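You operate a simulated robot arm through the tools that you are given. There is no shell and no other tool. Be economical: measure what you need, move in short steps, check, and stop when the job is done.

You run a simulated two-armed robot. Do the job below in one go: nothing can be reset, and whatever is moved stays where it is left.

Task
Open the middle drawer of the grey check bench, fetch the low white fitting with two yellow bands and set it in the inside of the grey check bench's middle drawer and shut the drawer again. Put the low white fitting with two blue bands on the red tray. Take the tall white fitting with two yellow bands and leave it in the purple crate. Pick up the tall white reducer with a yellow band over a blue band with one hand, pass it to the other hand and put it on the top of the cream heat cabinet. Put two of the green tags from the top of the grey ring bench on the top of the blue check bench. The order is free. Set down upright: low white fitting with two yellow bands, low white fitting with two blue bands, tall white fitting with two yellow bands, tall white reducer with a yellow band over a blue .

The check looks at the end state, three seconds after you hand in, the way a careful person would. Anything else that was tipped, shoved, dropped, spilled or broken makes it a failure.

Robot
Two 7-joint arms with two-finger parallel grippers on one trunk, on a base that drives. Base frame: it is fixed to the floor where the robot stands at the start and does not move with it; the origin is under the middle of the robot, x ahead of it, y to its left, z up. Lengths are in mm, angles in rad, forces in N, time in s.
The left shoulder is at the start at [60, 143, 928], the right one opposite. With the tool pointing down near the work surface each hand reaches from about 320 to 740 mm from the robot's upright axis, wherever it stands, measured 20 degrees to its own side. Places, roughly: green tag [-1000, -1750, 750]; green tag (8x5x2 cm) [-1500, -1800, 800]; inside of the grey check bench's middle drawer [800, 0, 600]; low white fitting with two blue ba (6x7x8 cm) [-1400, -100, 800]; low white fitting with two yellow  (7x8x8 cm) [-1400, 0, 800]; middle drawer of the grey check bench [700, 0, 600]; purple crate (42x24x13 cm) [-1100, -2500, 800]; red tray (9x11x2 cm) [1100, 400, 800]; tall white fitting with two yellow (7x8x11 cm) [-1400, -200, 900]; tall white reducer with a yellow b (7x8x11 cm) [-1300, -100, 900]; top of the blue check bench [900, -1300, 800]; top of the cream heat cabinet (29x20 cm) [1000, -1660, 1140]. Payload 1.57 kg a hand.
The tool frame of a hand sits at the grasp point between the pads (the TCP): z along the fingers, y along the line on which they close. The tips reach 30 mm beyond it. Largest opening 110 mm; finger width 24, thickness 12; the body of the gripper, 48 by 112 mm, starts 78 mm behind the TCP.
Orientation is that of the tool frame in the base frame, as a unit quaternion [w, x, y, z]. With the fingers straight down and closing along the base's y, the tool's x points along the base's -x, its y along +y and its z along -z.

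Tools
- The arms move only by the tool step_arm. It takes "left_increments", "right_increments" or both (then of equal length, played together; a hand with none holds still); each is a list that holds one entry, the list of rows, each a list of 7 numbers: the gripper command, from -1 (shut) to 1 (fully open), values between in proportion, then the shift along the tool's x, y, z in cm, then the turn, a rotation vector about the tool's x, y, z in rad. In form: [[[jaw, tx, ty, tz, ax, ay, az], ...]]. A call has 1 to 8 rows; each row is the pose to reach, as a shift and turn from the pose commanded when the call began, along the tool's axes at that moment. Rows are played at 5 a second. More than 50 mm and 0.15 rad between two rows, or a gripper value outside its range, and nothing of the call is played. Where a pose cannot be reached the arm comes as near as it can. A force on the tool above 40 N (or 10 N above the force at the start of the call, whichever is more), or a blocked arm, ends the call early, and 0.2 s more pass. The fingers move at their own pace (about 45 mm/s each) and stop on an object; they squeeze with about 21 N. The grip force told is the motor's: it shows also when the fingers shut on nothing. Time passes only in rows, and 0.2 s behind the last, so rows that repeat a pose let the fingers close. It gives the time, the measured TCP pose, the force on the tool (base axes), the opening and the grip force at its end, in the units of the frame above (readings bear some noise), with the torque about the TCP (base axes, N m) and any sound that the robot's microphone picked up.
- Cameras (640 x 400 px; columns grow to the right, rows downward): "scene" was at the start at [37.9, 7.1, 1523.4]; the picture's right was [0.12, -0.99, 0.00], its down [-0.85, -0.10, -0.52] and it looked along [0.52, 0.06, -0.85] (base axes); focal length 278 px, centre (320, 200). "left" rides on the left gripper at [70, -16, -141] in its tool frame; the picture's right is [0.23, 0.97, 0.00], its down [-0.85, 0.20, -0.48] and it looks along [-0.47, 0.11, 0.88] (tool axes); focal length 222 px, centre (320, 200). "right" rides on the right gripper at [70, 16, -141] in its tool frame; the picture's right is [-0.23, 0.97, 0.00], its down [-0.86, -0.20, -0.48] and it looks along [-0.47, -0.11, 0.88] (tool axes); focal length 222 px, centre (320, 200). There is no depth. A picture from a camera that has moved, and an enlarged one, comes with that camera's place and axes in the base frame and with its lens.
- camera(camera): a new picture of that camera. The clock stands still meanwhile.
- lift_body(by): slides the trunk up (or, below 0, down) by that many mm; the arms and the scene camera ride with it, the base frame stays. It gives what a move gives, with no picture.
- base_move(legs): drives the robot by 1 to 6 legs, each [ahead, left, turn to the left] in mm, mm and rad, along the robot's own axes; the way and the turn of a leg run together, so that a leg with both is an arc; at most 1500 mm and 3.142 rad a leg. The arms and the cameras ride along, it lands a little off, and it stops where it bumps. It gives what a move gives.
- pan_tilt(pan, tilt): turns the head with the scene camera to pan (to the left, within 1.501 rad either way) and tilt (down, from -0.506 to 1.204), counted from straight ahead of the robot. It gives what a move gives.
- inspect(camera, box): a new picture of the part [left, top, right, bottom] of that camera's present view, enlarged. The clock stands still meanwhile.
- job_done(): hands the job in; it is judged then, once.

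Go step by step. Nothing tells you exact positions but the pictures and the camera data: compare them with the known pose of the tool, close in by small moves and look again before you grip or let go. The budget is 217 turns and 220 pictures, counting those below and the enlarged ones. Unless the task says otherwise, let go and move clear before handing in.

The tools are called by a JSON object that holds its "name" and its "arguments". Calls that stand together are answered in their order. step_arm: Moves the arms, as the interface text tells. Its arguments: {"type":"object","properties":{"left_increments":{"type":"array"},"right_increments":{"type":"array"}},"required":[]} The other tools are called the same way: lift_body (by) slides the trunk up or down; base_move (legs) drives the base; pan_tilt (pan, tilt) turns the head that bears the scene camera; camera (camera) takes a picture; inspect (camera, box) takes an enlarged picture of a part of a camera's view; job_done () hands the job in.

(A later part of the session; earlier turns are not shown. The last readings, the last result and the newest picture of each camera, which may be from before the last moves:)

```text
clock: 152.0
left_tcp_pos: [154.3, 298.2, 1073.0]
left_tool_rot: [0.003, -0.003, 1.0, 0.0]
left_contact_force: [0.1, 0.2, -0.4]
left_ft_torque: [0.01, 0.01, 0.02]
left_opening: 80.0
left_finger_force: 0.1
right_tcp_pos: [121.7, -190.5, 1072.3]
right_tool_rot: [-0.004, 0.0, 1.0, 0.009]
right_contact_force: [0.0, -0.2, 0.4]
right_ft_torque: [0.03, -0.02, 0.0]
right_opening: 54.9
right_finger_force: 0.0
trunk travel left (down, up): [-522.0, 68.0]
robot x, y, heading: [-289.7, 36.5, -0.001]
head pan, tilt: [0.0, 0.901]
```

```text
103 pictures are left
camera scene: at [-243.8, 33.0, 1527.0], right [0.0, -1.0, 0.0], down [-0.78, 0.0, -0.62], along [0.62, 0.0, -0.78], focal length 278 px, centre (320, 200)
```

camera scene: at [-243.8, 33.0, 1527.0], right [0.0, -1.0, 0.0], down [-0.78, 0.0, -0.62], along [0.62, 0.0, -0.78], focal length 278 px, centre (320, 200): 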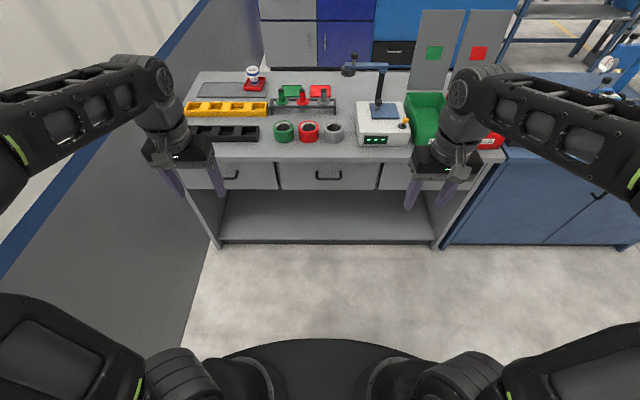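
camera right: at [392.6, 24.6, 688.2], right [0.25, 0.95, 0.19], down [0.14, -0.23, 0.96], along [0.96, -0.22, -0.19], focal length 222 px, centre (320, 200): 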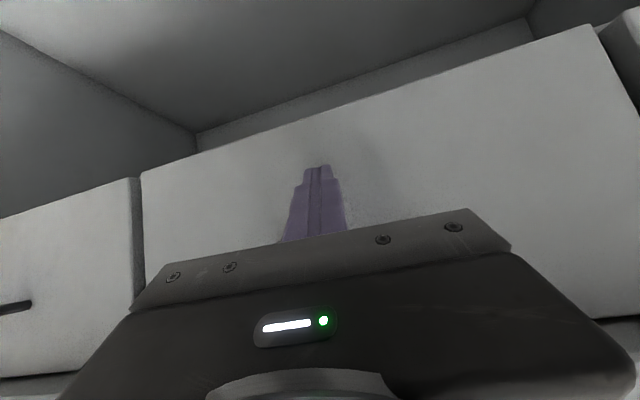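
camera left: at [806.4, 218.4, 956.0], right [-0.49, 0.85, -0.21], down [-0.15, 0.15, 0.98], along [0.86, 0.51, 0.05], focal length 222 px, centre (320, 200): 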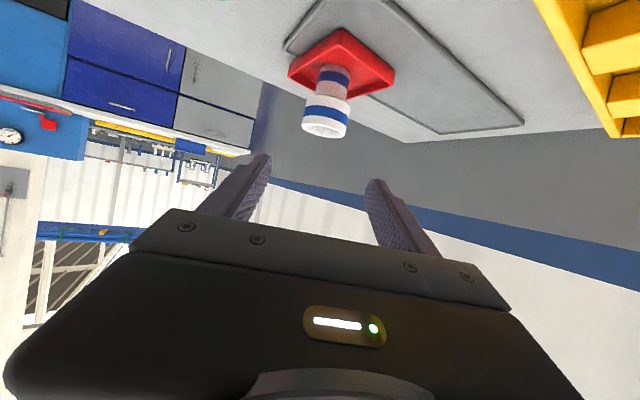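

Now for the tall pieces. I tuck the right hand further inward (because of the posts), raise the trunk, turn round, and line up with the rack.

{"name": "lift_body", "arguments": {"by": 45}}

{"name": "step_arm", "arguments": {"right_increments": [[[0.8, 1, 3, -1, 0, 0, 0], [0.8, 2, 6, -2, 0, 0, 0], [0.8, 2, 8, -2, 0, 0, 0]]]}}

{"name": "base_move", "arguments": {"legs": [[0, 0, -1.571], [0, 0, -1.571], [0, 186, 0], [330, 0, 0]]}}

{"name": "camera", "arguments": {"camera": "scene"}}

```text
clock: 152.9
left_tcp_pos: [155.7, 299.4, 1116.7]
left_tool_rot: [0.003, -0.002, 1.0, 0.001]
left_contact_force: [0.4, -0.4, -0.4]
left_ft_torque: [-0.02, 0.01, -0.02]
left_opening: 79.6
left_finger_force: 0.0
right_tcp_pos: [121.5, -190.5, 1116.6]
right_tool_rot: [-0.005, 0.0, 1.0, 0.009]
right_contact_force: [0.3, -0.6, -0.7]
right_ft_torque: [-0.01, -0.03, 0.02]
right_opening: 54.9
right_finger_force: 0.0
trunk travel left (down, up): [-567.0, 23.0]
robot x, y, heading: [-290.4, 34.2, 0.005]
head pan, tilt: [0.0, 0.901]
```

```text
clock: 153.7
left_tcp_pos: [155.3, 299.7, 1117.3]
left_tool_rot: [0.004, -0.002, 1.0, 0.001]
left_contact_force: [-0.3, 0.2, 0.1]
left_ft_torque: [-0.06, 0.02, -0.03]
left_opening: 79.7
left_finger_force: 0.1
right_tcp_pos: [101.0, -110.8, 1138.5]
right_tool_rot: [-0.004, 0.0, 1.0, 0.009]
right_contact_force: [0.0, 0.0, 0.8]
right_ft_torque: [0.01, 0.03, 0.0]
right_opening: 99.0
right_finger_force: 0.0
trunk travel left (down, up): [-567.0, 23.0]
robot x, y, heading: [-287.5, 39.5, 0.003]
head pan, tilt: [0.0, 0.901]
```

```text
clock: 164.6
left_tcp_pos: [-1056.2, -426.3, 1118.1]
left_tool_rot: [0.001, 1.0, 0.008, -0.004]
left_contact_force: [-0.6, 0.6, -0.9]
left_ft_torque: [0.01, -0.01, 0.02]
left_opening: 79.9
left_finger_force: 0.1
right_tcp_pos: [-1006.1, -17.3, 1137.9]
right_tool_rot: [0.009, 1.0, 0.006, 0.004]
right_contact_force: [0.1, -0.8, 0.2]
right_ft_torque: [-0.02, -0.06, 0.02]
right_opening: 99.3
right_finger_force: 0.0
trunk travel left (down, up): [-567.0, 23.0]
robot x, y, heading: [-613.6, -156.1, -3.133]
head pan, tilt: [0.0, 0.901]
```

```text
102 pictures are left
camera scene: at [-660.5, -159.2, 1572.0], right [-0.01, 1.0, 0.0], down [0.78, 0.01, -0.62], along [-0.62, -0.01, -0.78], focal length 278 px, centre (320, 200)
```

scene: 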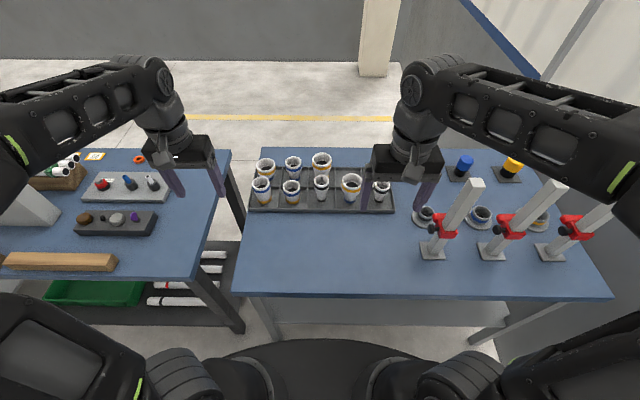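

{"name": "base_move", "arguments": {"legs": [[90, 0, -0.008]]}}

{"name": "step_arm", "arguments": {"right_increments": [[[0.8, -4, 1, 2, 0, 0, 0], [0.8, -8, 2, 4, 0, 0, 0], [0.8, -12, 3, 7, 0, 0, 0], [0.8, -15, 4, 10.5, 0, 0, 0], [0.8, -16, 4.5, 13.5, 0, 0, 0]]]}}

{"name": "camera", "arguments": {"camera": "right"}}

{"name": "inspect", "arguments": {"camera": "scene", "box": [230, 120, 430, 240]}}

```text
clock: 165.7
left_tcp_pos: [-1148.4, -424.7, 1117.7]
left_tool_rot: [0.001, 1.0, 0.004, -0.003]
left_contact_force: [-0.6, -0.2, -0.4]
left_ft_torque: [0.02, -0.03, 0.01]
left_opening: 79.7
left_finger_force: 0.0
right_tcp_pos: [-1095.5, -14.5, 1138.6]
right_tool_rot: [0.01, 1.0, 0.001, 0.004]
right_contact_force: [-0.8, -0.7, 0.6]
right_ft_torque: [-0.02, -0.06, 0.03]
right_opening: 98.8
right_finger_force: 0.0
trunk travel left (down, up): [-567.0, 23.0]
robot x, y, heading: [-703.3, -158.6, -3.144]
head pan, tilt: [0.0, 0.901]
```

```text
refused: row 3 steps farther than a row can; nothing moved
```

```text
101 pictures are left
camera right: at [-1025.7, -28.4, 1280.8], right [-0.22, -0.97, 0.02], down [-0.86, 0.2, 0.47], along [-0.46, 0.09, -0.88], focal length 222 px, centre (320, 200)
```

right: 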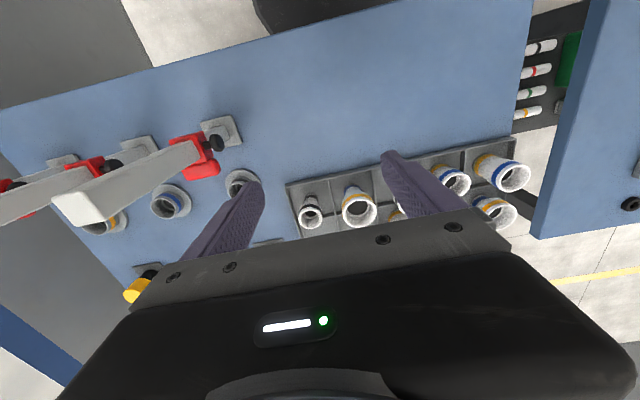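

```text
3.20 times, centred on (330, 180) of scene
camera zoom: at [-751.0, -159.4, 1572.0], right [0.0, 1.0, 0.0], down [0.78, 0.0, -0.62], along [-0.62, 0.0, -0.78], focal length 888 px, centre (288, 264)
```

zoom: 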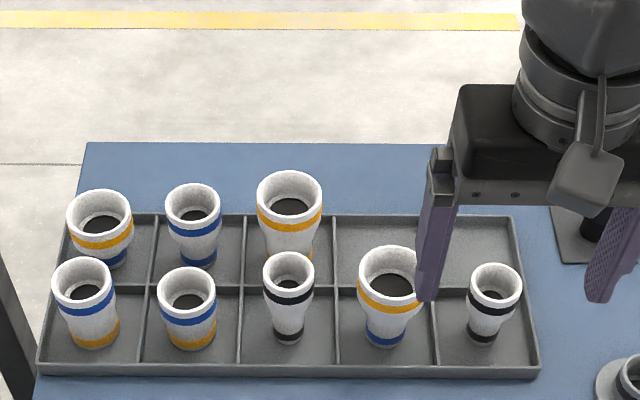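

{"name": "step_arm", "arguments": {"right_increments": [[[0.64, -3.5, 0.9, 2, 0, 0, 0], [0.64, -7, 1.8, 4, 0, 0, 0], [0.64, -10.5, 2.7, 6.5, 0, 0, 0], [0.64, -13.5, 3.6, 9.5, 0, 0, 0], [0.64, -15.5, 4.5, 12.5, 0, 0, 0], [0.64, -16, 4.5, 14.5, 0, 0, 0]]]}}

{"name": "camera", "arguments": {"camera": "right"}}

```text
clock: 167.1
left_tcp_pos: [-1146.7, -424.8, 1117.3]
left_tool_rot: [0.001, 1.0, 0.005, -0.004]
left_contact_force: [-0.6, -0.6, 0.2]
left_ft_torque: [-0.02, 0.03, 0.0]
left_opening: 79.9
left_finger_force: 0.1
right_tcp_pos: [-1252.1, -62.4, 992.1]
right_tool_rot: [0.009, 1.0, 0.001, 0.005]
right_contact_force: [0.2, -0.2, 0.3]
right_ft_torque: [-0.01, 0.01, 0.01]
right_opening: 90.4
right_finger_force: 0.1
trunk travel left (down, up): [-567.0, 23.0]
robot x, y, heading: [-704.3, -156.8, -3.141]
head pan, tilt: [0.0, 0.901]
```

```text
99 pictures are left
camera right: at [-1182.4, -76.6, 1135.7], right [-0.22, -0.97, 0.02], down [-0.86, 0.21, 0.47], along [-0.46, 0.09, -0.88], focal length 222 px, centre (320, 200)
```

right: 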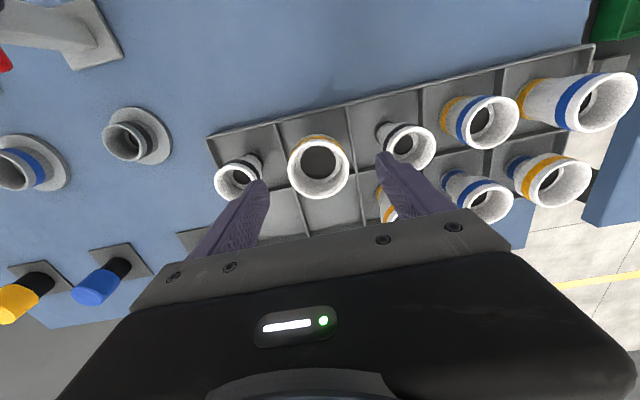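

{"name": "step_arm", "arguments": {"right_increments": [[[0.64, -0.5, -0.1, 3, 0, 0, 0], [0.64, -1.0, -0.1, 6, 0, 0, 0], [0.64, -1.0, -0.1, 8.5, 0, 0, 0], [0.64, -1.0, -0.1, 10.4, 0, 0, 0], [-1, -1.0, -0.1, 10.4, 0, 0, 0], [-1, -1.0, -0.1, 10.4, 0, 0, 0], [-1, -1.0, -0.1, 10.4, 0, 0, 0], [-1, -1.0, -0.1, 10.4, 0, 0, 0]]]}}

{"name": "camera", "arguments": {"camera": "right"}}

```text
clock: 168.9
left_tcp_pos: [-1145.7, -423.9, 1117.4]
left_tool_rot: [0.001, 1.0, 0.004, -0.004]
left_contact_force: [-0.3, 0.7, -0.4]
left_ft_torque: [-0.03, -0.02, 0.01]
left_opening: 80.3
left_finger_force: 0.0
right_tcp_pos: [-1260.9, -65.5, 889.2]
right_tool_rot: [0.01, 1.0, 0.002, 0.005]
right_contact_force: [0.2, 0.2, -0.6]
right_ft_torque: [-0.02, -0.02, 0.02]
right_opening: 64.3
right_finger_force: 20.8
trunk travel left (down, up): [-567.0, 23.0]
robot x, y, heading: [-701.7, -154.4, -3.138]
head pan, tilt: [0.0, 0.901]
```

```text
98 pictures are left
camera right: at [-1191.5, -77.8, 1031.5], right [-0.22, -0.97, 0.02], down [-0.86, 0.2, 0.47], along [-0.46, 0.09, -0.88], focal length 222 px, centre (320, 200)
```

right: 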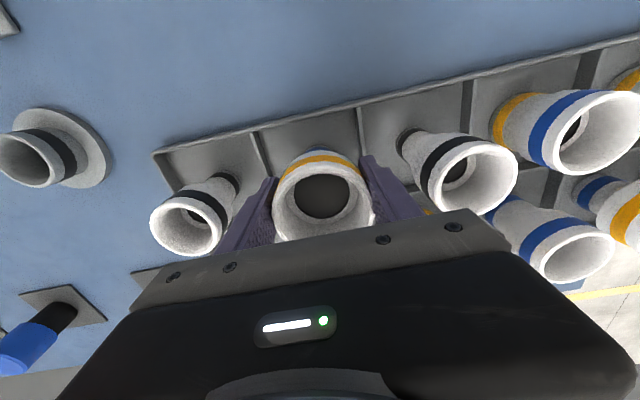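

The reducer is gripped. I lift it clear, retract, and bring the left hand toward the tall yellow fitting at (-1366, -158).

{"name": "step_arm", "arguments": {"right_increments": [[[-1, 0, 0, -0.7, 0, 0, 0], [-1, 0, 0, -2, 0, 0, 0], [-1, 0, 0, -4, 0, 0, 0], [-1, 0, 0, -7, 0, 0, 0], [-1, 0, 0, -11, 0, 0, 0], [-1, 1, 0, -14.5, 0, 0, 0], [-1, 4, -0.5, -18, 0, 0, 0], [-1, 8, -1, -20, 0, 0, 0]]]}}

{"name": "step_arm", "arguments": {"right_increments": [[[-1, 3.5, -1.5, -1.5, 0, 0, 0], [-1, 7, -3, -3, 0, 0, 0], [-1, 9, -4.5, -4, 0, 0, 0]]]}}

{"name": "step_arm", "arguments": {"left_increments": [[[0.64, -3.2, -3.2, 1, 0, 0, 0], [0.64, -6.4, -6.4, 2, 0, 0, 0], [0.64, -9.6, -9.6, 3, 0, 0, 0], [0.64, -12.8, -12.8, 4, 0, 0, 0], [0.64, -16, -16, 5, 0, 0, 0], [0.64, -18, -19.5, 6, 0, 0, 0], [0.64, -19, -23, 8, 0, 0, 0]]]}}

{"name": "camera", "arguments": {"camera": "left"}}

{"name": "camera", "arguments": {"camera": "scene"}}

```text
clock: 170.7
left_tcp_pos: [-1145.1, -424.6, 1118.9]
left_tool_rot: [0.0, 1.0, 0.005, -0.005]
left_contact_force: [0.5, -0.5, 0.6]
left_ft_torque: [0.02, 0.03, -0.04]
left_opening: 79.8
left_finger_force: 0.1
right_tcp_pos: [-1180.6, -50.6, 1091.5]
right_tool_rot: [0.01, 1.0, 0.002, 0.004]
right_contact_force: [0.0, -1.0, -0.8]
right_ft_torque: [-0.01, 0.0, 0.03]
right_opening: 64.2
right_finger_force: 20.6
trunk travel left (down, up): [-567.0, 23.0]
robot x, y, heading: [-702.1, -155.8, -3.143]
head pan, tilt: [0.0, 0.901]
```

```text
clock: 171.5
left_tcp_pos: [-1146.4, -425.2, 1118.4]
left_tool_rot: [0.001, 1.0, 0.004, -0.004]
left_contact_force: [-0.6, 0.4, 0.3]
left_ft_torque: [-0.03, 0.0, 0.02]
left_opening: 79.6
left_finger_force: 0.2
right_tcp_pos: [-1093.0, -3.3, 1129.8]
right_tool_rot: [0.01, 1.0, 0.002, 0.003]
right_contact_force: [0.1, 0.0, -1.9]
right_ft_torque: [-0.02, 0.03, 0.0]
right_opening: 64.1
right_finger_force: 20.4
trunk travel left (down, up): [-567.0, 23.0]
robot x, y, heading: [-701.2, -158.3, -3.14]
head pan, tilt: [0.0, 0.901]
```

```text
clock: 173.1
left_tcp_pos: [-1329.7, -231.8, 1059.0]
left_tool_rot: [0.0, 1.0, 0.005, -0.008]
left_contact_force: [0.0, -0.3, -0.6]
left_ft_torque: [0.04, -0.04, 0.01]
left_opening: 90.1
left_finger_force: 0.2
left hand out of reach, approached as far as the arm can: row 7
right_tcp_pos: [-1094.1, -5.5, 1130.2]
right_tool_rot: [0.009, 1.0, 0.003, 0.004]
right_contact_force: [0.2, 0.4, -1.2]
right_ft_torque: [0.02, 0.0, 0.01]
right_opening: 64.4
right_finger_force: 21.0
trunk travel left (down, up): [-567.0, 23.0]
robot x, y, heading: [-702.5, -157.5, -3.139]
head pan, tilt: [0.0, 0.901]
```

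```text
97 pictures are left
camera left: at [-1257.6, -215.5, 1200.5], right [0.24, -0.97, 0.0], down [-0.85, -0.21, 0.49], along [-0.48, -0.11, -0.87], focal length 222 px, centre (320, 200)
```

left: 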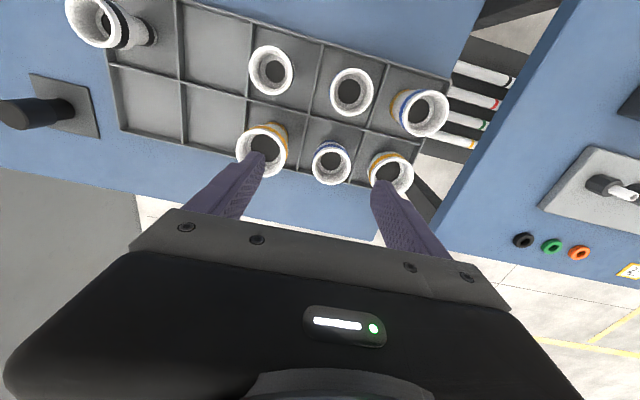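

```text
96 pictures are left
camera scene: at [-749.2, -160.8, 1572.1], right [0.0, 1.0, 0.0], down [0.78, 0.0, -0.62], along [-0.62, 0.0, -0.78], focal length 278 px, centre (320, 200)
```

scene: 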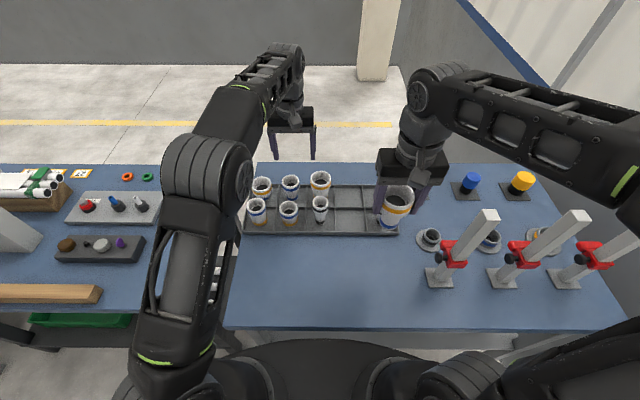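

{"name": "step_arm", "arguments": {"left_increments": [[[0.5, -1, -2.5, 3, 0, 0, 0], [0.5, -2, -5, 6, 0, 0, 0], [0.5, -3.2, -7.2, 9.5, 0, 0, 0]]]}}

{"name": "camera", "arguments": {"camera": "left"}}

```text
clock: 173.9
left_tcp_pos: [-1364.6, -157.9, 964.0]
left_tool_rot: [0.001, 1.0, 0.004, -0.004]
left_contact_force: [0.2, 0.9, 0.2]
left_ft_torque: [0.0, -0.04, 0.0]
left_opening: 82.7
left_finger_force: 0.1
right_tcp_pos: [-1095.4, -4.0, 1129.3]
right_tool_rot: [0.01, 1.0, 0.002, 0.004]
right_contact_force: [0.9, 0.2, -1.5]
right_ft_torque: [-0.01, -0.05, -0.02]
right_opening: 64.6
right_finger_force: 21.2
trunk travel left (down, up): [-567.0, 23.0]
robot x, y, heading: [-706.6, -157.5, -3.14]
head pan, tilt: [0.0, 0.901]
```

```text
95 pictures are left
camera left: at [-1292.4, -141.5, 1105.4], right [0.24, -0.97, 0.0], down [-0.85, -0.21, 0.49], along [-0.47, -0.11, -0.87], focal length 222 px, centre (320, 200)
```

left: 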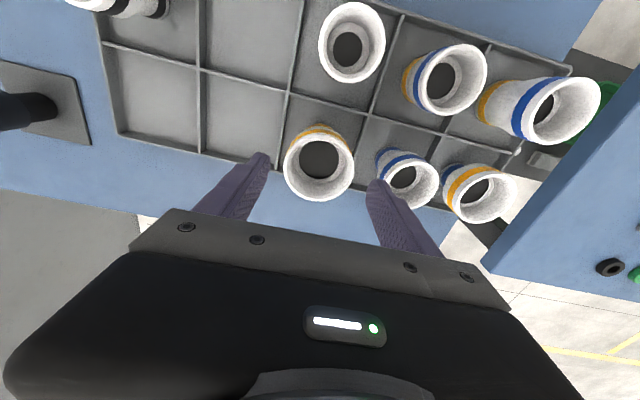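

{"name": "step_arm", "arguments": {"left_increments": [[[0.5, 0, 0, 3, 0, 0, 0], [0.5, 0, 0, 5.5, 0, 0, 0], [0.5, 0, 0, 7.9, 0, 0, 0], [-1, 0, 0, 7.9, 0, 0, 0], [-1, 0, 0, 7.9, 0, 0, 0], [-1, 0, 0, 7.9, 0, 0, 0], [-1, 0, 0, 7.9, 0, 0, 0]]]}}

{"name": "camera", "arguments": {"camera": "left"}}

```text
clock: 175.5
left_tcp_pos: [-1363.3, -159.6, 885.3]
left_tool_rot: [0.001, 1.0, 0.004, -0.003]
left_contact_force: [0.9, 0.0, -0.1]
left_ft_torque: [-0.01, -0.04, 0.0]
left_opening: 65.4
left_finger_force: 21.0
right_tcp_pos: [-1093.4, -4.7, 1130.0]
right_tool_rot: [0.009, 1.0, 0.001, 0.005]
right_contact_force: [0.1, -0.6, -1.1]
right_ft_torque: [0.01, -0.01, -0.03]
right_opening: 64.3
right_finger_force: 20.8
trunk travel left (down, up): [-567.0, 23.0]
robot x, y, heading: [-707.6, -155.8, -3.139]
head pan, tilt: [0.0, 0.901]
```

```text
94 pictures are left
camera left: at [-1292.9, -142.1, 1026.6], right [0.24, -0.97, 0.0], down [-0.85, -0.21, 0.49], along [-0.47, -0.11, -0.87], focal length 222 px, centre (320, 200)
```

left: 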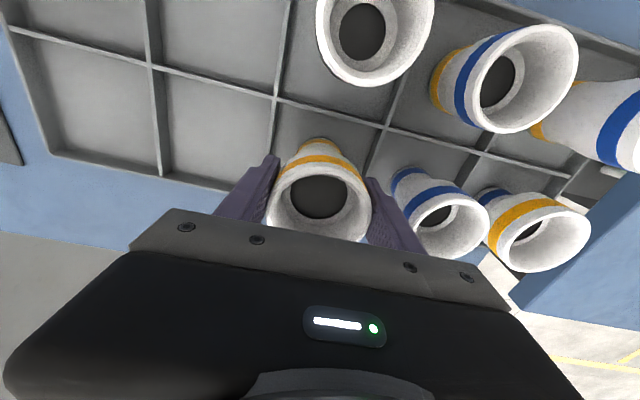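

{"name": "step_arm", "arguments": {"left_increments": [[[-1, 0, 0, -0.7, 0, 0, 0], [-1, 0, 0, -2, 0, 0, 0], [-1, 0, 0, -4, 0, 0, 0], [-1, 0, 0, -7, 0, 0, 0], [-1, 0.5, 0, -10, 0, 0, 0], [-1, 2, 0, -13.5, 0, 0, 0], [-1, 4.5, 0, -17, 0, 0, 0], [-1, 7.5, 1, -20, 0, 0, 0]]]}}

{"name": "camera", "arguments": {"camera": "scene"}}

```text
clock: 177.3
left_tcp_pos: [-1308.2, -164.7, 1057.3]
left_tool_rot: [0.001, 1.0, 0.004, -0.005]
left_contact_force: [0.4, -0.1, -1.3]
left_ft_torque: [-0.02, 0.03, 0.01]
left_opening: 65.6
left_finger_force: 20.9
left hand out of reach, approached as far as the arm can: row 5, 6, 7, 8
right_tcp_pos: [-1093.1, -4.2, 1129.0]
right_tool_rot: [0.01, 1.0, 0.002, 0.005]
right_contact_force: [-0.9, 0.0, -0.7]
right_ft_torque: [0.02, -0.02, 0.01]
right_opening: 64.1
right_finger_force: 21.3
trunk travel left (down, up): [-567.0, 23.0]
robot x, y, heading: [-705.9, -158.2, -3.135]
head pan, tilt: [0.0, 0.901]
```

```text
93 pictures are left
camera scene: at [-749.2, -159.4, 1572.0], right [0.0, 1.0, 0.0], down [0.78, 0.0, -0.62], along [-0.62, 0.0, -0.78], focal length 278 px, centre (320, 200)
```

scene: 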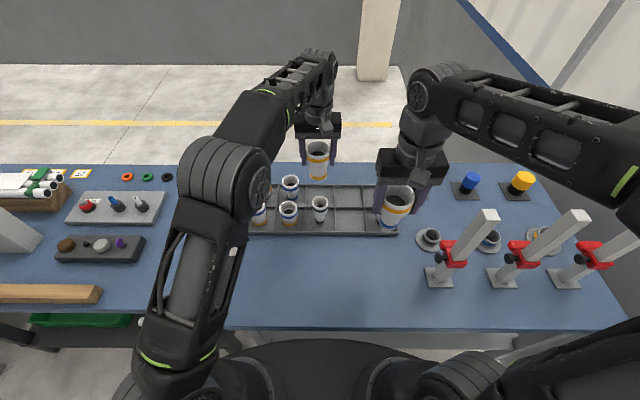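

Both tall pieces are held. I retract the left hand, back off, and drive sideways along the aisle toward the ring bench.

{"name": "step_arm", "arguments": {"left_increments": [[[-1, 2.6, 3.6, -1, 0, 0, 0], [-1, 5.2, 7.2, -2, 0, 0, 0], [-1, 7.8, 10.8, -3, 0, 0, 0], [-1, 10.4, 14.4, -4, 0, 0, 0], [-1, 13, 18, -5, 0, 0, 0], [-1, 15.6, 21.6, -6, 0, 0, 0], [-1, 18, 25, -6, 0, 0, 0]]]}}

{"name": "base_move", "arguments": {"legs": [[-330, 0, 0], [0, 1000, 0]]}}

{"name": "pan_tilt", "arguments": {"pan": 0.5, "tilt": 0.6}}

{"name": "camera", "arguments": {"camera": "scene"}}

```text
clock: 178.9
left_tcp_pos: [-1123.3, -414.5, 1114.1]
left_tool_rot: [0.001, 1.0, 0.004, -0.004]
left_contact_force: [-0.2, -0.6, -1.3]
left_ft_torque: [0.01, 0.02, 0.02]
left_opening: 65.3
left_finger_force: 20.6
right_tcp_pos: [-1094.8, -4.0, 1131.0]
right_tool_rot: [0.01, 1.0, 0.001, 0.004]
right_contact_force: [0.2, -0.7, -1.3]
right_ft_torque: [-0.02, -0.02, -0.01]
right_opening: 64.3
right_finger_force: 21.3
trunk travel left (down, up): [-567.0, 23.0]
robot x, y, heading: [-707.7, -160.0, -3.142]
head pan, tilt: [0.0, 0.901]
```

```text
clock: 185.9
left_tcp_pos: [-794.7, -1409.8, 1113.3]
left_tool_rot: [0.0, 1.0, 0.004, -0.004]
left_contact_force: [-0.4, -1.2, -1.0]
left_ft_torque: [-0.02, -0.01, 0.01]
left_opening: 65.2
left_finger_force: 21.1
right_tcp_pos: [-762.6, -1001.2, 1129.1]
right_tool_rot: [0.01, 1.0, 0.002, 0.004]
right_contact_force: [0.4, 0.3, -2.1]
right_ft_torque: [0.02, -0.01, 0.0]
right_opening: 64.3
right_finger_force: 20.8
trunk travel left (down, up): [-567.0, 23.0]
robot x, y, heading: [-375.3, -1154.0, -3.139]
head pan, tilt: [0.0, 0.901]
```

```text
clock: 186.8
left_tcp_pos: [-795.2, -1408.7, 1114.0]
left_tool_rot: [0.002, 1.0, 0.004, -0.004]
left_contact_force: [0.8, 0.0, -0.8]
left_ft_torque: [0.03, -0.02, 0.01]
left_opening: 65.2
left_finger_force: 21.4
right_tcp_pos: [-763.3, -999.2, 1130.1]
right_tool_rot: [0.01, 1.0, 0.001, 0.005]
right_contact_force: [0.0, 0.2, -0.9]
right_ft_torque: [0.02, -0.03, -0.01]
right_opening: 64.6
right_finger_force: 20.9
trunk travel left (down, up): [-567.0, 23.0]
robot x, y, heading: [-373.9, -1152.5, -3.142]
head pan, tilt: [0.499, 0.6]
```

```text
92 pictures are left
camera scene: at [-420.9, -1198.1, 1596.8], right [-0.48, 0.88, 0.0], down [0.5, 0.27, -0.82], along [-0.72, -0.4, -0.57], focal length 278 px, centre (320, 200)
```

scene: 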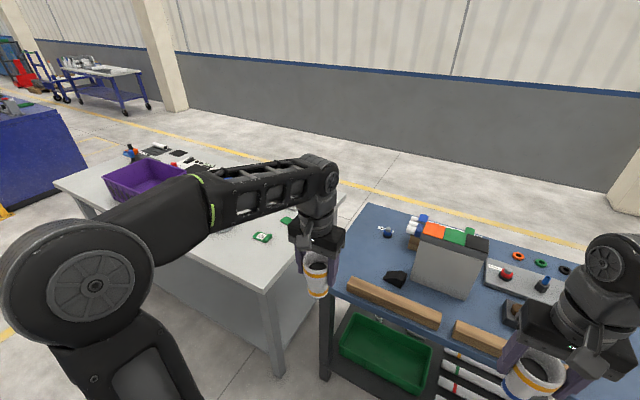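

I see the ring bench with the purple crate and green tags. I continue to the crate.

{"name": "base_move", "arguments": {"legs": [[0, 1150, 0]]}}

{"name": "pan_tilt", "arguments": {"pan": 0.1, "tilt": 0.75}}

{"name": "camera", "arguments": {"camera": "scene"}}

```text
clock: 192.6
left_tcp_pos: [-791.8, -2540.1, 1113.9]
left_tool_rot: [0.001, 1.0, 0.005, -0.004]
left_contact_force: [0.4, -0.5, -0.1]
left_ft_torque: [0.03, -0.01, 0.0]
left_opening: 64.8
left_finger_force: 21.3
right_tcp_pos: [-760.3, -2130.4, 1129.5]
right_tool_rot: [0.01, 1.0, 0.002, 0.005]
right_contact_force: [0.0, 0.0, -0.6]
right_ft_torque: [0.04, -0.03, 0.0]
right_opening: 64.5
right_finger_force: 21.3
trunk travel left (down, up): [-567.0, 23.0]
robot x, y, heading: [-368.6, -2283.6, -3.136]
head pan, tilt: [0.499, 0.6]
```

```text
clock: 193.5
left_tcp_pos: [-790.7, -2539.7, 1113.7]
left_tool_rot: [0.001, 1.0, 0.004, -0.005]
left_contact_force: [0.2, -0.2, -1.7]
left_ft_torque: [0.0, -0.02, -0.01]
left_opening: 64.8
left_finger_force: 20.6
right_tcp_pos: [-761.2, -2129.8, 1129.2]
right_tool_rot: [0.01, 1.0, 0.001, 0.005]
right_contact_force: [0.0, -0.7, -1.4]
right_ft_torque: [0.0, 0.02, 0.0]
right_opening: 64.1
right_finger_force: 20.9
trunk travel left (down, up): [-567.0, 23.0]
robot x, y, heading: [-372.9, -2280.1, -3.141]
head pan, tilt: [0.099, 0.75]
```

```text
91 pictures are left
camera scene: at [-423.1, -2294.3, 1584.0], right [-0.1, 0.99, 0.0], down [0.68, 0.07, -0.73], along [-0.73, -0.07, -0.68], focal length 278 px, centre (320, 200)
```

scene: 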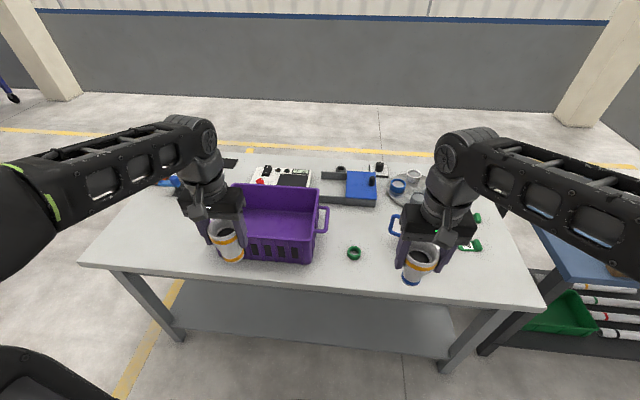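

The crate spans roughly x -1190…-940 around y≈-2550. I drive ahead a bit and bring the tall yellow fitting over it.

{"name": "base_move", "arguments": {"legs": [[120, 0, 0]]}}

{"name": "step_arm", "arguments": {"left_increments": [[[-1, -4, -0.5, 0, 0, 0, 0], [-1, -8, -1, 0, 0, 0, 0], [-1, -12, -1.5, 0, 0, 0, 0], [-1, -15.5, -2, 1.5, 0, 0, 0], [-1, -15.5, -2, 4, 0, 0, 0]]]}}

{"name": "camera", "arguments": {"camera": "scene"}}

{"name": "camera", "arguments": {"camera": "left"}}

```text
clock: 194.7
left_tcp_pos: [-912.3, -2540.2, 1113.4]
left_tool_rot: [0.001, 1.0, 0.005, -0.004]
left_contact_force: [-0.2, 0.7, -1.0]
left_ft_torque: [0.03, -0.02, -0.01]
left_opening: 65.0
left_finger_force: 20.6
right_tcp_pos: [-881.8, -2131.7, 1129.6]
right_tool_rot: [0.009, 1.0, 0.002, 0.005]
right_contact_force: [-1.1, 0.4, -1.3]
right_ft_torque: [0.01, -0.08, 0.0]
right_opening: 63.9
right_finger_force: 20.8
trunk travel left (down, up): [-567.0, 23.0]
robot x, y, heading: [-493.6, -2282.5, -3.137]
head pan, tilt: [0.099, 0.75]
```

```text
clock: 195.9
left_tcp_pos: [-1067.5, -2523.8, 1076.4]
left_tool_rot: [0.001, 1.0, 0.005, -0.003]
left_contact_force: [0.1, 0.2, -1.7]
left_ft_torque: [0.01, 0.01, 0.0]
left_opening: 64.8
left_finger_force: 21.0
right_tcp_pos: [-880.8, -2131.4, 1130.0]
right_tool_rot: [0.01, 1.0, 0.003, 0.004]
right_contact_force: [-0.3, -0.1, -1.2]
right_ft_torque: [-0.01, -0.01, 0.01]
right_opening: 64.3
right_finger_force: 20.7
trunk travel left (down, up): [-567.0, 23.0]
robot x, y, heading: [-486.4, -2285.1, -3.139]
head pan, tilt: [0.099, 0.75]
```

```text
90 pictures are left
camera scene: at [-542.3, -2294.9, 1584.0], right [-0.1, 0.99, 0.0], down [0.68, 0.07, -0.73], along [-0.73, -0.08, -0.68], focal length 278 px, centre (320, 200)
```

scene: 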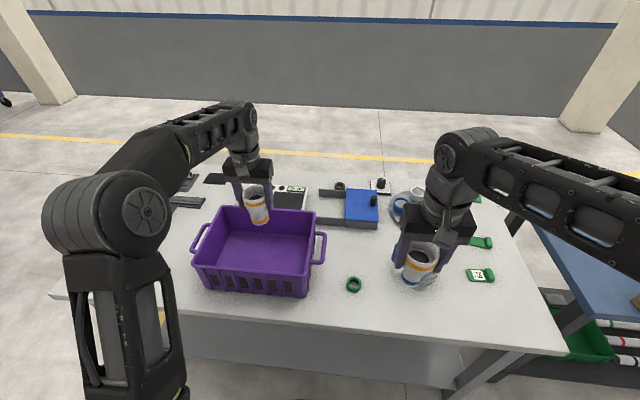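

```text
89 pictures are left
camera left: at [-996.4, -2505.5, 1216.4], right [0.24, -0.97, 0.0], down [-0.85, -0.21, 0.49], along [-0.47, -0.12, -0.87], focal length 222 px, centre (320, 200)
```

left: 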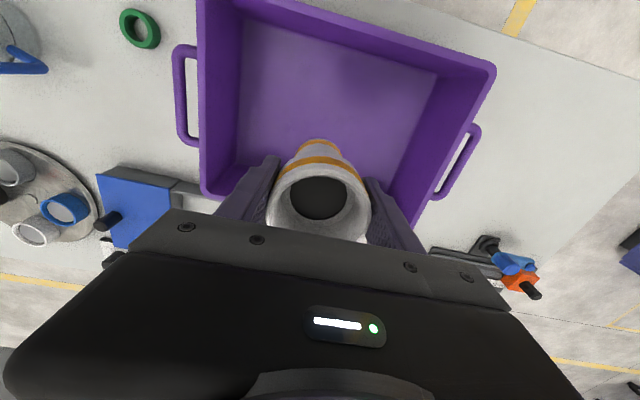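

The crate is empty; its floor centre is at about (-1041, -2536). I centre over it and lower the fitting in.

{"name": "step_arm", "arguments": {"left_increments": [[[-1, 2.5, 1.2, 0, 0, 0, 0], [-1, 2.5, 1.2, 4, 0, 0, 0], [-1, 2.5, 1.2, 8, 0, 0, 0], [-1, 2.5, 1.2, 12, 0, 0, 0], [-1, 2.5, 1.2, 15.5, 0, 0, 0]]]}}

{"name": "camera", "arguments": {"camera": "scene"}}

{"name": "camera", "arguments": {"camera": "left"}}

```text
clock: 197.1
left_tcp_pos: [-1043.7, -2534.8, 919.3]
left_tool_rot: [0.001, 1.0, 0.005, -0.004]
left_contact_force: [-0.7, -0.7, -1.9]
left_ft_torque: [0.01, -0.05, -0.01]
left_opening: 64.8
left_finger_force: 21.4
right_tcp_pos: [-881.0, -2133.3, 1129.3]
right_tool_rot: [0.01, 1.0, 0.003, 0.004]
right_contact_force: [0.1, -0.2, -1.7]
right_ft_torque: [0.0, 0.0, 0.02]
right_opening: 64.4
right_finger_force: 21.3
trunk travel left (down, up): [-567.0, 23.0]
robot x, y, heading: [-488.6, -2283.3, -3.139]
head pan, tilt: [0.099, 0.75]
```

```text
88 pictures are left
camera scene: at [-543.0, -2294.8, 1584.0], right [-0.1, 0.99, 0.0], down [0.68, 0.07, -0.73], along [-0.73, -0.08, -0.68], focal length 278 px, centre (320, 200)
```

scene: 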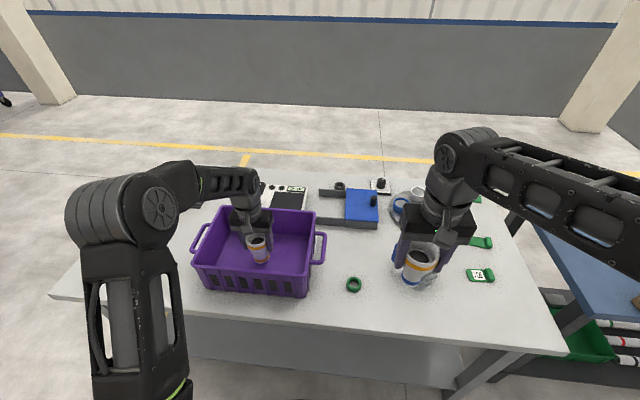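

```text
87 pictures are left
camera left: at [-973.4, -2517.8, 1060.8], right [0.24, -0.97, 0.0], down [-0.85, -0.21, 0.49], along [-0.47, -0.12, -0.87], focal length 222 px, centre (320, 200)
```

left: 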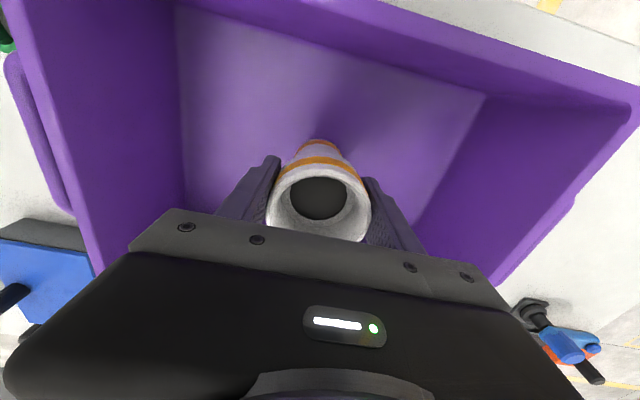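

Well centred inside the crate. I lower in small steps until contact.

{"name": "step_arm", "arguments": {"left_increments": [[[-1, 0, 0, 0.6, 0, 0, 0], [-1, 0, 0, 1.2, 0, 0, 0], [-1, 0, 0, 1.6, 0, 0, 0]]]}}

{"name": "step_arm", "arguments": {"left_increments": [[[-1, 0, 0, 0.3, 0, 0, 0], [-1, 0, 0, 0.6, 0, 0, 0]]]}}

{"name": "step_arm", "arguments": {"left_increments": [[[-1, 0, 0, 0.3, 0, 0, 0], [-1, 0, 0, 0.6, 0, 0, 0]]]}}

```text
clock: 197.9
left_tcp_pos: [-1042.3, -2534.9, 903.3]
left_tool_rot: [0.0, 1.0, 0.005, -0.004]
left_contact_force: [0.3, 0.1, -1.9]
left_ft_torque: [0.0, -0.05, -0.04]
left_opening: 64.4
left_finger_force: 21.5
right_tcp_pos: [-880.6, -2130.7, 1129.5]
right_tool_rot: [0.01, 1.0, 0.002, 0.004]
right_contact_force: [0.2, -0.3, -1.6]
right_ft_torque: [0.01, 0.01, -0.02]
right_opening: 64.3
right_finger_force: 21.2
trunk travel left (down, up): [-567.0, 23.0]
robot x, y, heading: [-487.6, -2284.6, -3.139]
head pan, tilt: [0.099, 0.75]
```

```text
clock: 198.5
left_tcp_pos: [-1041.4, -2534.2, 898.2]
left_tool_rot: [0.001, 1.0, 0.005, -0.003]
left_contact_force: [0.9, 0.6, -0.8]
left_ft_torque: [0.03, -0.04, 0.05]
left_opening: 64.7
left_finger_force: 20.7
right_tcp_pos: [-880.7, -2131.8, 1129.4]
right_tool_rot: [0.009, 1.0, 0.002, 0.004]
right_contact_force: [-0.5, -0.2, -0.6]
right_ft_torque: [0.01, -0.01, -0.02]
right_opening: 64.3
right_finger_force: 21.1
trunk travel left (down, up): [-567.0, 23.0]
robot x, y, heading: [-489.0, -2285.7, -3.14]
head pan, tilt: [0.099, 0.75]
```

```text
clock: 199.1
left_tcp_pos: [-1042.5, -2534.8, 892.2]
left_tool_rot: [0.001, 1.0, 0.005, -0.004]
left_contact_force: [0.0, 0.4, -0.9]
left_ft_torque: [-0.04, 0.0, 0.01]
left_opening: 64.6
left_finger_force: 21.0
right_tcp_pos: [-880.4, -2130.5, 1129.6]
right_tool_rot: [0.01, 1.0, 0.003, 0.004]
right_contact_force: [-0.3, 0.3, -1.6]
right_ft_torque: [0.0, 0.01, -0.01]
right_opening: 64.1
right_finger_force: 21.2
trunk travel left (down, up): [-567.0, 23.0]
robot x, y, heading: [-488.2, -2289.3, -3.141]
head pan, tilt: [0.099, 0.75]
```

{"name": "step_arm", "arguments": {"left_increments": [[[-1, 0, 0, 0.3, 0, 0, 0], [-1, 0, 0, 0.6, 0, 0, 0]]]}}

{"name": "step_arm", "arguments": {"left_increments": [[[-1, 0, 0, 0.3, 0, 0, 0], [-1, 0, 0, 0.5, 0, 0, 0]]]}}

{"name": "camera", "arguments": {"camera": "left"}}

```text
clock: 199.7
left_tcp_pos: [-1043.1, -2534.0, 886.4]
left_tool_rot: [0.001, 1.0, 0.006, -0.004]
left_contact_force: [0.1, 0.7, -1.3]
left_ft_torque: [0.02, -0.02, -0.01]
left_opening: 64.6
left_finger_force: 20.6
right_tcp_pos: [-880.2, -2130.8, 1129.3]
right_tool_rot: [0.01, 1.0, 0.003, 0.005]
right_contact_force: [-0.4, 0.0, -1.8]
right_ft_torque: [-0.01, 0.0, -0.02]
right_opening: 64.3
right_finger_force: 20.9
trunk travel left (down, up): [-567.0, 23.0]
robot x, y, heading: [-493.4, -2287.7, -3.136]
head pan, tilt: [0.099, 0.75]
```

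```text
clock: 200.3
left_tcp_pos: [-1043.0, -2534.3, 882.8]
left_tool_rot: [0.001, 1.0, 0.005, -0.005]
left_contact_force: [1.6, -0.5, 16.3]
left_ft_torque: [-0.02, 0.09, 0.13]
left_opening: 64.7
left_finger_force: 20.9
right_tcp_pos: [-880.2, -2130.8, 1130.7]
right_tool_rot: [0.01, 1.0, 0.003, 0.004]
right_contact_force: [0.3, 0.3, -0.6]
right_ft_torque: [-0.02, 0.01, 0.02]
right_opening: 64.5
right_finger_force: 21.1
trunk travel left (down, up): [-567.0, 23.0]
robot x, y, heading: [-491.7, -2285.0, -3.135]
head pan, tilt: [0.099, 0.75]
```

```text
86 pictures are left
camera left: at [-972.0, -2516.2, 1024.2], right [0.24, -0.97, 0.0], down [-0.85, -0.21, 0.49], along [-0.48, -0.12, -0.87], focal length 222 px, centre (320, 200)
```

left: 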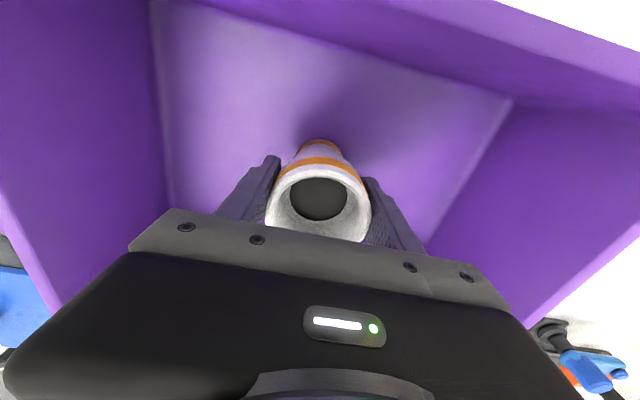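

It rests on the crate floor. I release and rise straight up.

{"name": "step_arm", "arguments": {"left_increments": [[[-1, 0, 0, -0.1, 0, 0, 0], [0.4, 0, 0, -0.1, 0, 0, 0], [0.55, 0, 0, -0.1, 0, 0, 0], [0.55, 0, 0, -2, 0, 0, 0], [0.55, 0, 0, -5, 0, 0, 0], [0.55, 0, 0, -9, 0, 0, 0], [0.55, 0, 0, -13.5, 0, 0, 0], [0.55, 0, 0, -18, 0, 0, 0]]]}}

{"name": "camera", "arguments": {"camera": "left"}}

{"name": "camera", "arguments": {"camera": "scene"}}

```text
clock: 202.1
left_tcp_pos: [-1042.0, -2533.1, 1061.6]
left_tool_rot: [0.002, 1.0, 0.005, -0.004]
left_contact_force: [-0.3, 0.0, 0.0]
left_ft_torque: [0.01, -0.01, -0.03]
left_opening: 85.1
left_finger_force: 0.2
right_tcp_pos: [-880.5, -2131.3, 1128.8]
right_tool_rot: [0.01, 1.0, 0.002, 0.005]
right_contact_force: [-0.1, 0.9, -0.5]
right_ft_torque: [-0.02, -0.02, 0.05]
right_opening: 64.1
right_finger_force: 21.2
trunk travel left (down, up): [-567.0, 23.0]
robot x, y, heading: [-490.8, -2283.4, -3.137]
head pan, tilt: [0.099, 0.75]
```

```text
85 pictures are left
camera left: at [-971.3, -2515.7, 1203.3], right [0.24, -0.97, 0.0], down [-0.85, -0.21, 0.49], along [-0.47, -0.12, -0.87], focal length 222 px, centre (320, 200)
```

left: 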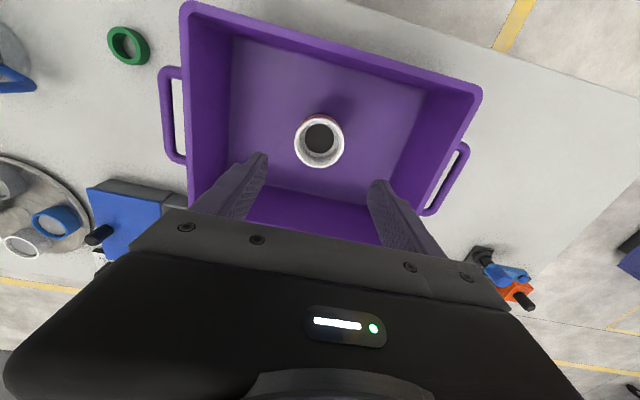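

```text
84 pictures are left
camera scene: at [-542.1, -2294.3, 1583.9], right [-0.1, 0.99, 0.0], down [0.68, 0.07, -0.73], along [-0.73, -0.08, -0.68], focal length 278 px, centre (320, 200)
```

scene: 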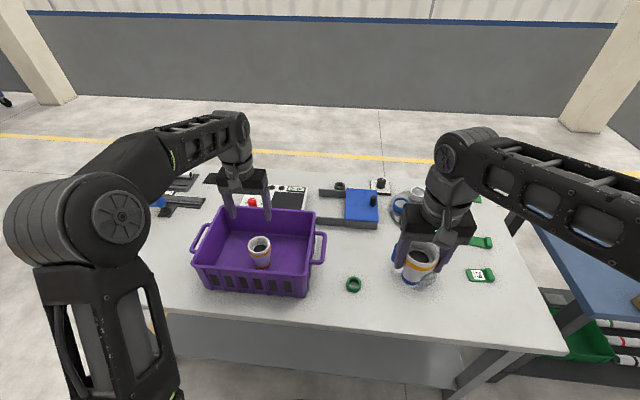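

The tall yellow fitting stands in the crate. Next I back into free space and prepare the handover: the left hand goes to centre-front, pitched 55° and open.

{"name": "base_move", "arguments": {"legs": [[-490, 0, 0]]}}

{"name": "step_arm", "arguments": {"left_increments": [[[0.6, -1.4, -2.75, 2.9, 0, -0.12, 0], [0.6, -2.8, -5.5, 5.8, 0, -0.24, 0], [0.6, -4.1, -8.25, 8.6, 0, -0.36, 0], [0.6, -5.5, -11, 11.5, 0, -0.48, 0], [0.6, -6.9, -13.75, 14.4, 0, -0.6, 0], [0.6, -8.3, -16.5, 17.3, 0, -0.72, 0], [0.6, -9.6, -19.25, 20.1, 0, -0.84, 0], [0.6, -11, -22, 23, 0, -0.96, 0]]]}}

{"name": "pan_tilt", "arguments": {"pan": 0, "tilt": 0.9}}

{"name": "camera", "arguments": {"camera": "scene"}}

```text
clock: 205.0
left_tcp_pos: [-556.0, -2531.9, 1062.4]
left_tool_rot: [0.001, 1.0, 0.006, -0.004]
left_contact_force: [0.0, -0.1, 0.2]
left_ft_torque: [0.02, -0.03, 0.05]
left_opening: 85.2
left_finger_force: 0.1
right_tcp_pos: [-394.4, -2130.1, 1130.0]
right_tool_rot: [0.01, 1.0, 0.004, 0.005]
right_contact_force: [-0.3, 0.0, -1.2]
right_ft_torque: [-0.02, 0.02, -0.01]
right_opening: 64.2
right_finger_force: 21.0
trunk travel left (down, up): [-567.0, 23.0]
robot x, y, heading: [-5.8, -2286.4, -3.138]
head pan, tilt: [0.099, 0.75]
```

```text
clock: 206.8
left_tcp_pos: [-671.0, -2313.2, 832.0]
left_tool_rot: [0.005, 0.884, 0.005, -0.467]
left_contact_force: [-0.9, -1.1, -0.2]
left_ft_torque: [0.0, -0.02, 0.03]
left_opening: 88.0
left_finger_force: 0.0
right_tcp_pos: [-394.9, -2129.0, 1129.4]
right_tool_rot: [0.01, 1.0, 0.004, 0.004]
right_contact_force: [0.7, 0.1, -1.4]
right_ft_torque: [0.03, 0.04, -0.04]
right_opening: 64.5
right_finger_force: 21.0
trunk travel left (down, up): [-567.0, 23.0]
robot x, y, heading: [-4.3, -2279.8, -3.137]
head pan, tilt: [0.099, 0.75]
```

```text
clock: 207.5
left_tcp_pos: [-669.9, -2314.5, 832.4]
left_tool_rot: [0.003, 0.886, 0.004, -0.465]
left_contact_force: [-0.1, -0.9, -0.3]
left_ft_torque: [0.02, -0.01, 0.02]
left_opening: 88.1
left_finger_force: 0.0
right_tcp_pos: [-396.3, -2130.3, 1129.9]
right_tool_rot: [0.01, 1.0, 0.003, 0.004]
right_contact_force: [0.3, -0.4, -1.7]
right_ft_torque: [0.03, 0.02, -0.01]
right_opening: 64.3
right_finger_force: 20.6
trunk travel left (down, up): [-567.0, 23.0]
robot x, y, heading: [-4.2, -2282.7, -3.135]
head pan, tilt: [0.0, 0.901]
```

```text
83 pictures are left
camera scene: at [-50.2, -2283.7, 1572.1], right [-0.01, 1.0, 0.0], down [0.78, 0.01, -0.62], along [-0.62, 0.0, -0.78], focal length 278 px, centre (320, 200)
```

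scene: 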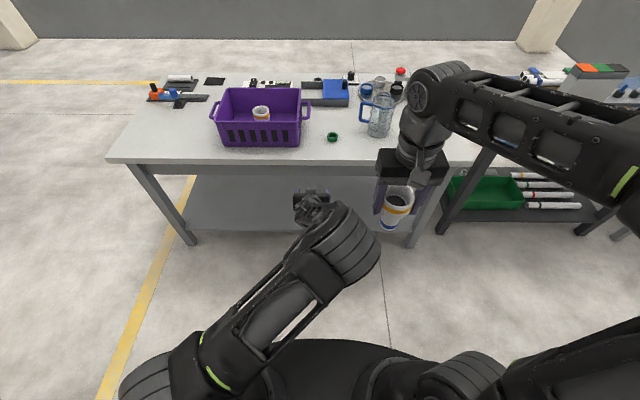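

The left hand's pose works. I lower it 130 mm so the right arm can reach over it, then bring the reducer above the open jaws.

{"name": "step_arm", "arguments": {"left_increments": [[[0.6, 3.6, 0, 2.45, 0, 0, 0], [0.6, 7.2, 0, 4.9, 0, 0, 0], [0.6, 10.7, 0, 7.35, 0, 0, 0]]]}}

{"name": "step_arm", "arguments": {"right_increments": [[[-1, -3.4, 1.5, 3, 0, 0, 0], [-1, -6.8, 3, 6, 0, 0, 0], [-1, -10.2, 4.5, 9, 0, 0, 0], [-1, -13.6, 6, 12, 0, 0, 0], [-1, -17, 7.5, 15, 0, 0, 0], [-1, -20.4, 9, 18, 0, 0, 0], [-1, -23.5, 10.5, 21, 0, 0, 0], [-1, -26, 12, 24, 0, 0, 0]]]}}

{"name": "camera", "arguments": {"camera": "scene"}}

{"name": "camera", "arguments": {"camera": "left"}}

```text
clock: 208.3
left_tcp_pos: [-670.0, -2315.0, 702.8]
left_tool_rot: [0.004, 0.885, 0.004, -0.465]
left_contact_force: [-0.4, -1.6, 0.1]
left_ft_torque: [-0.01, 0.01, 0.0]
left_opening: 88.0
left_finger_force: 0.1
right_tcp_pos: [-394.4, -2129.7, 1129.4]
right_tool_rot: [0.01, 1.0, 0.003, 0.005]
right_contact_force: [0.2, 0.3, -1.1]
right_ft_torque: [0.0, -0.02, 0.0]
right_opening: 64.0
right_finger_force: 20.8
trunk travel left (down, up): [-567.0, 23.0]
robot x, y, heading: [-6.5, -2281.4, -3.134]
head pan, tilt: [0.0, 0.901]
```

```text
clock: 210.1
left_tcp_pos: [-670.0, -2315.8, 700.3]
left_tool_rot: [0.004, 0.886, 0.005, -0.464]
left_contact_force: [0.7, 0.5, -0.5]
left_ft_torque: [0.0, 0.01, 0.0]
left_opening: 88.2
left_finger_force: 0.0
right_tcp_pos: [-652.5, -2258.3, 889.8]
right_tool_rot: [0.01, 1.0, 0.004, 0.004]
right_contact_force: [-0.3, -0.4, -1.5]
right_ft_torque: [-0.01, -0.02, 0.0]
right_opening: 64.3
right_finger_force: 20.8
trunk travel left (down, up): [-567.0, 23.0]
robot x, y, heading: [-8.3, -2279.4, -3.135]
head pan, tilt: [0.0, 0.901]
```

```text
82 pictures are left
camera scene: at [-51.2, -2284.3, 1572.0], right [-0.01, 1.0, 0.0], down [0.78, 0.01, -0.62], along [-0.62, 0.0, -0.78], focal length 278 px, centre (320, 200)
```

scene: 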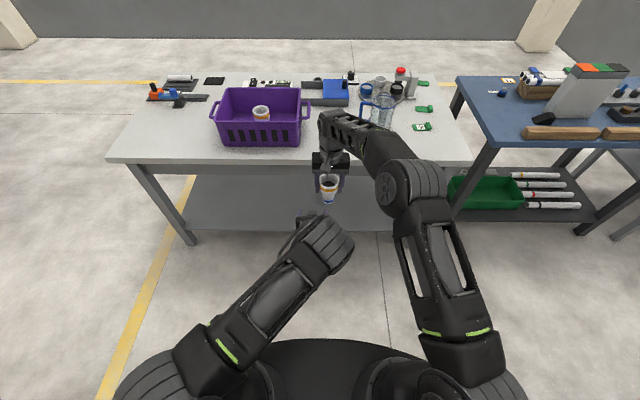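

```text
81 pictures are left
camera left: at [-514.9, -2296.5, 725.5], right [0.14, -0.97, -0.19], down [-0.09, -0.2, 0.98], along [-0.99, -0.12, -0.11], focal length 222 px, centre (320, 200)
```

left: 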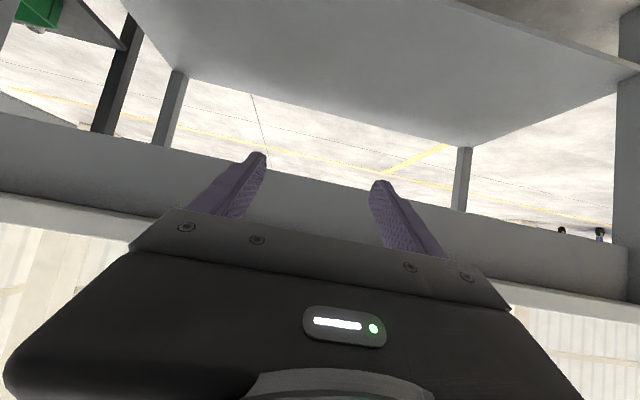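

{"name": "step_arm", "arguments": {"right_increments": [[[-1, -0.6, 2, 1, 0, 0, 0], [-1, -1.2, 4, 2, 0, 0, 0], [-1, -1.9, 5.7, 3, 0, 0, 0]]]}}

{"name": "camera", "arguments": {"camera": "left"}}

{"name": "inspect", "arguments": {"camera": "scene", "box": [260, 120, 400, 260]}}

```text
clock: 210.9
left_tcp_pos: [-670.5, -2323.2, 698.7]
left_tool_rot: [0.008, 0.886, 0.007, -0.463]
left_contact_force: [-0.6, 0.2, 0.2]
left_ft_torque: [-0.01, 0.03, 0.01]
left_opening: 87.9
left_finger_force: 0.0
right_tcp_pos: [-676.0, -2302.7, 865.1]
right_tool_rot: [0.012, 1.0, -0.005, 0.001]
right_contact_force: [0.2, 0.1, -0.5]
right_ft_torque: [0.05, -0.05, 0.0]
right_opening: 64.5
right_finger_force: 20.7
trunk travel left (down, up): [-567.0, 23.0]
robot x, y, heading: [-6.6, -2281.3, -3.132]
head pan, tilt: [0.0, 0.901]
```

```text
80 pictures are left
camera left: at [-514.1, -2302.7, 722.1], right [0.15, -0.97, -0.18], down [-0.09, -0.19, 0.98], along [-0.98, -0.13, -0.12], focal length 222 px, centre (320, 200)
```

left: 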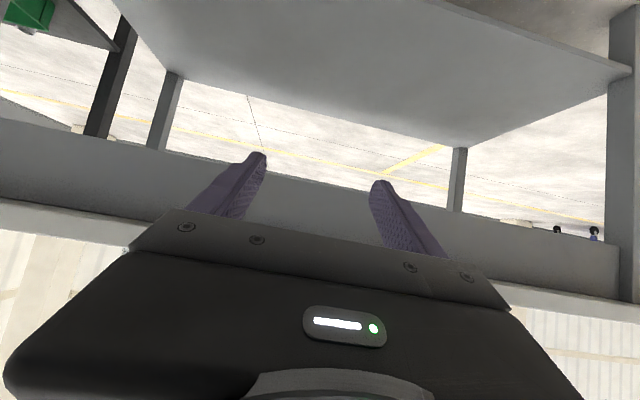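

```text
2.86 times, centred on (330, 190) of scene
camera zoom: at [-51.2, -2283.7, 1572.0], right [-0.01, 1.0, 0.0], down [0.78, 0.0, -0.62], along [-0.62, 0.0, -0.78], focal length 793 px, centre (291, 229)
```

zoom: 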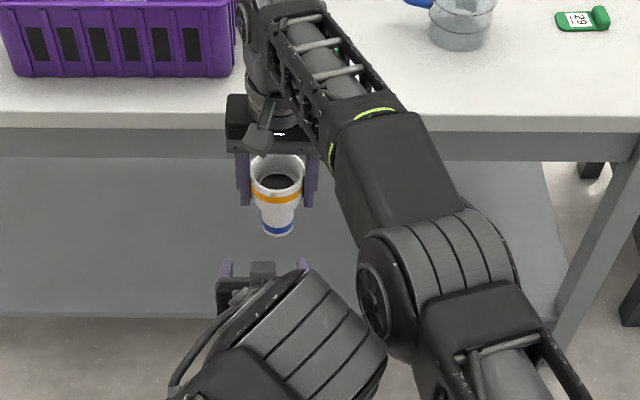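

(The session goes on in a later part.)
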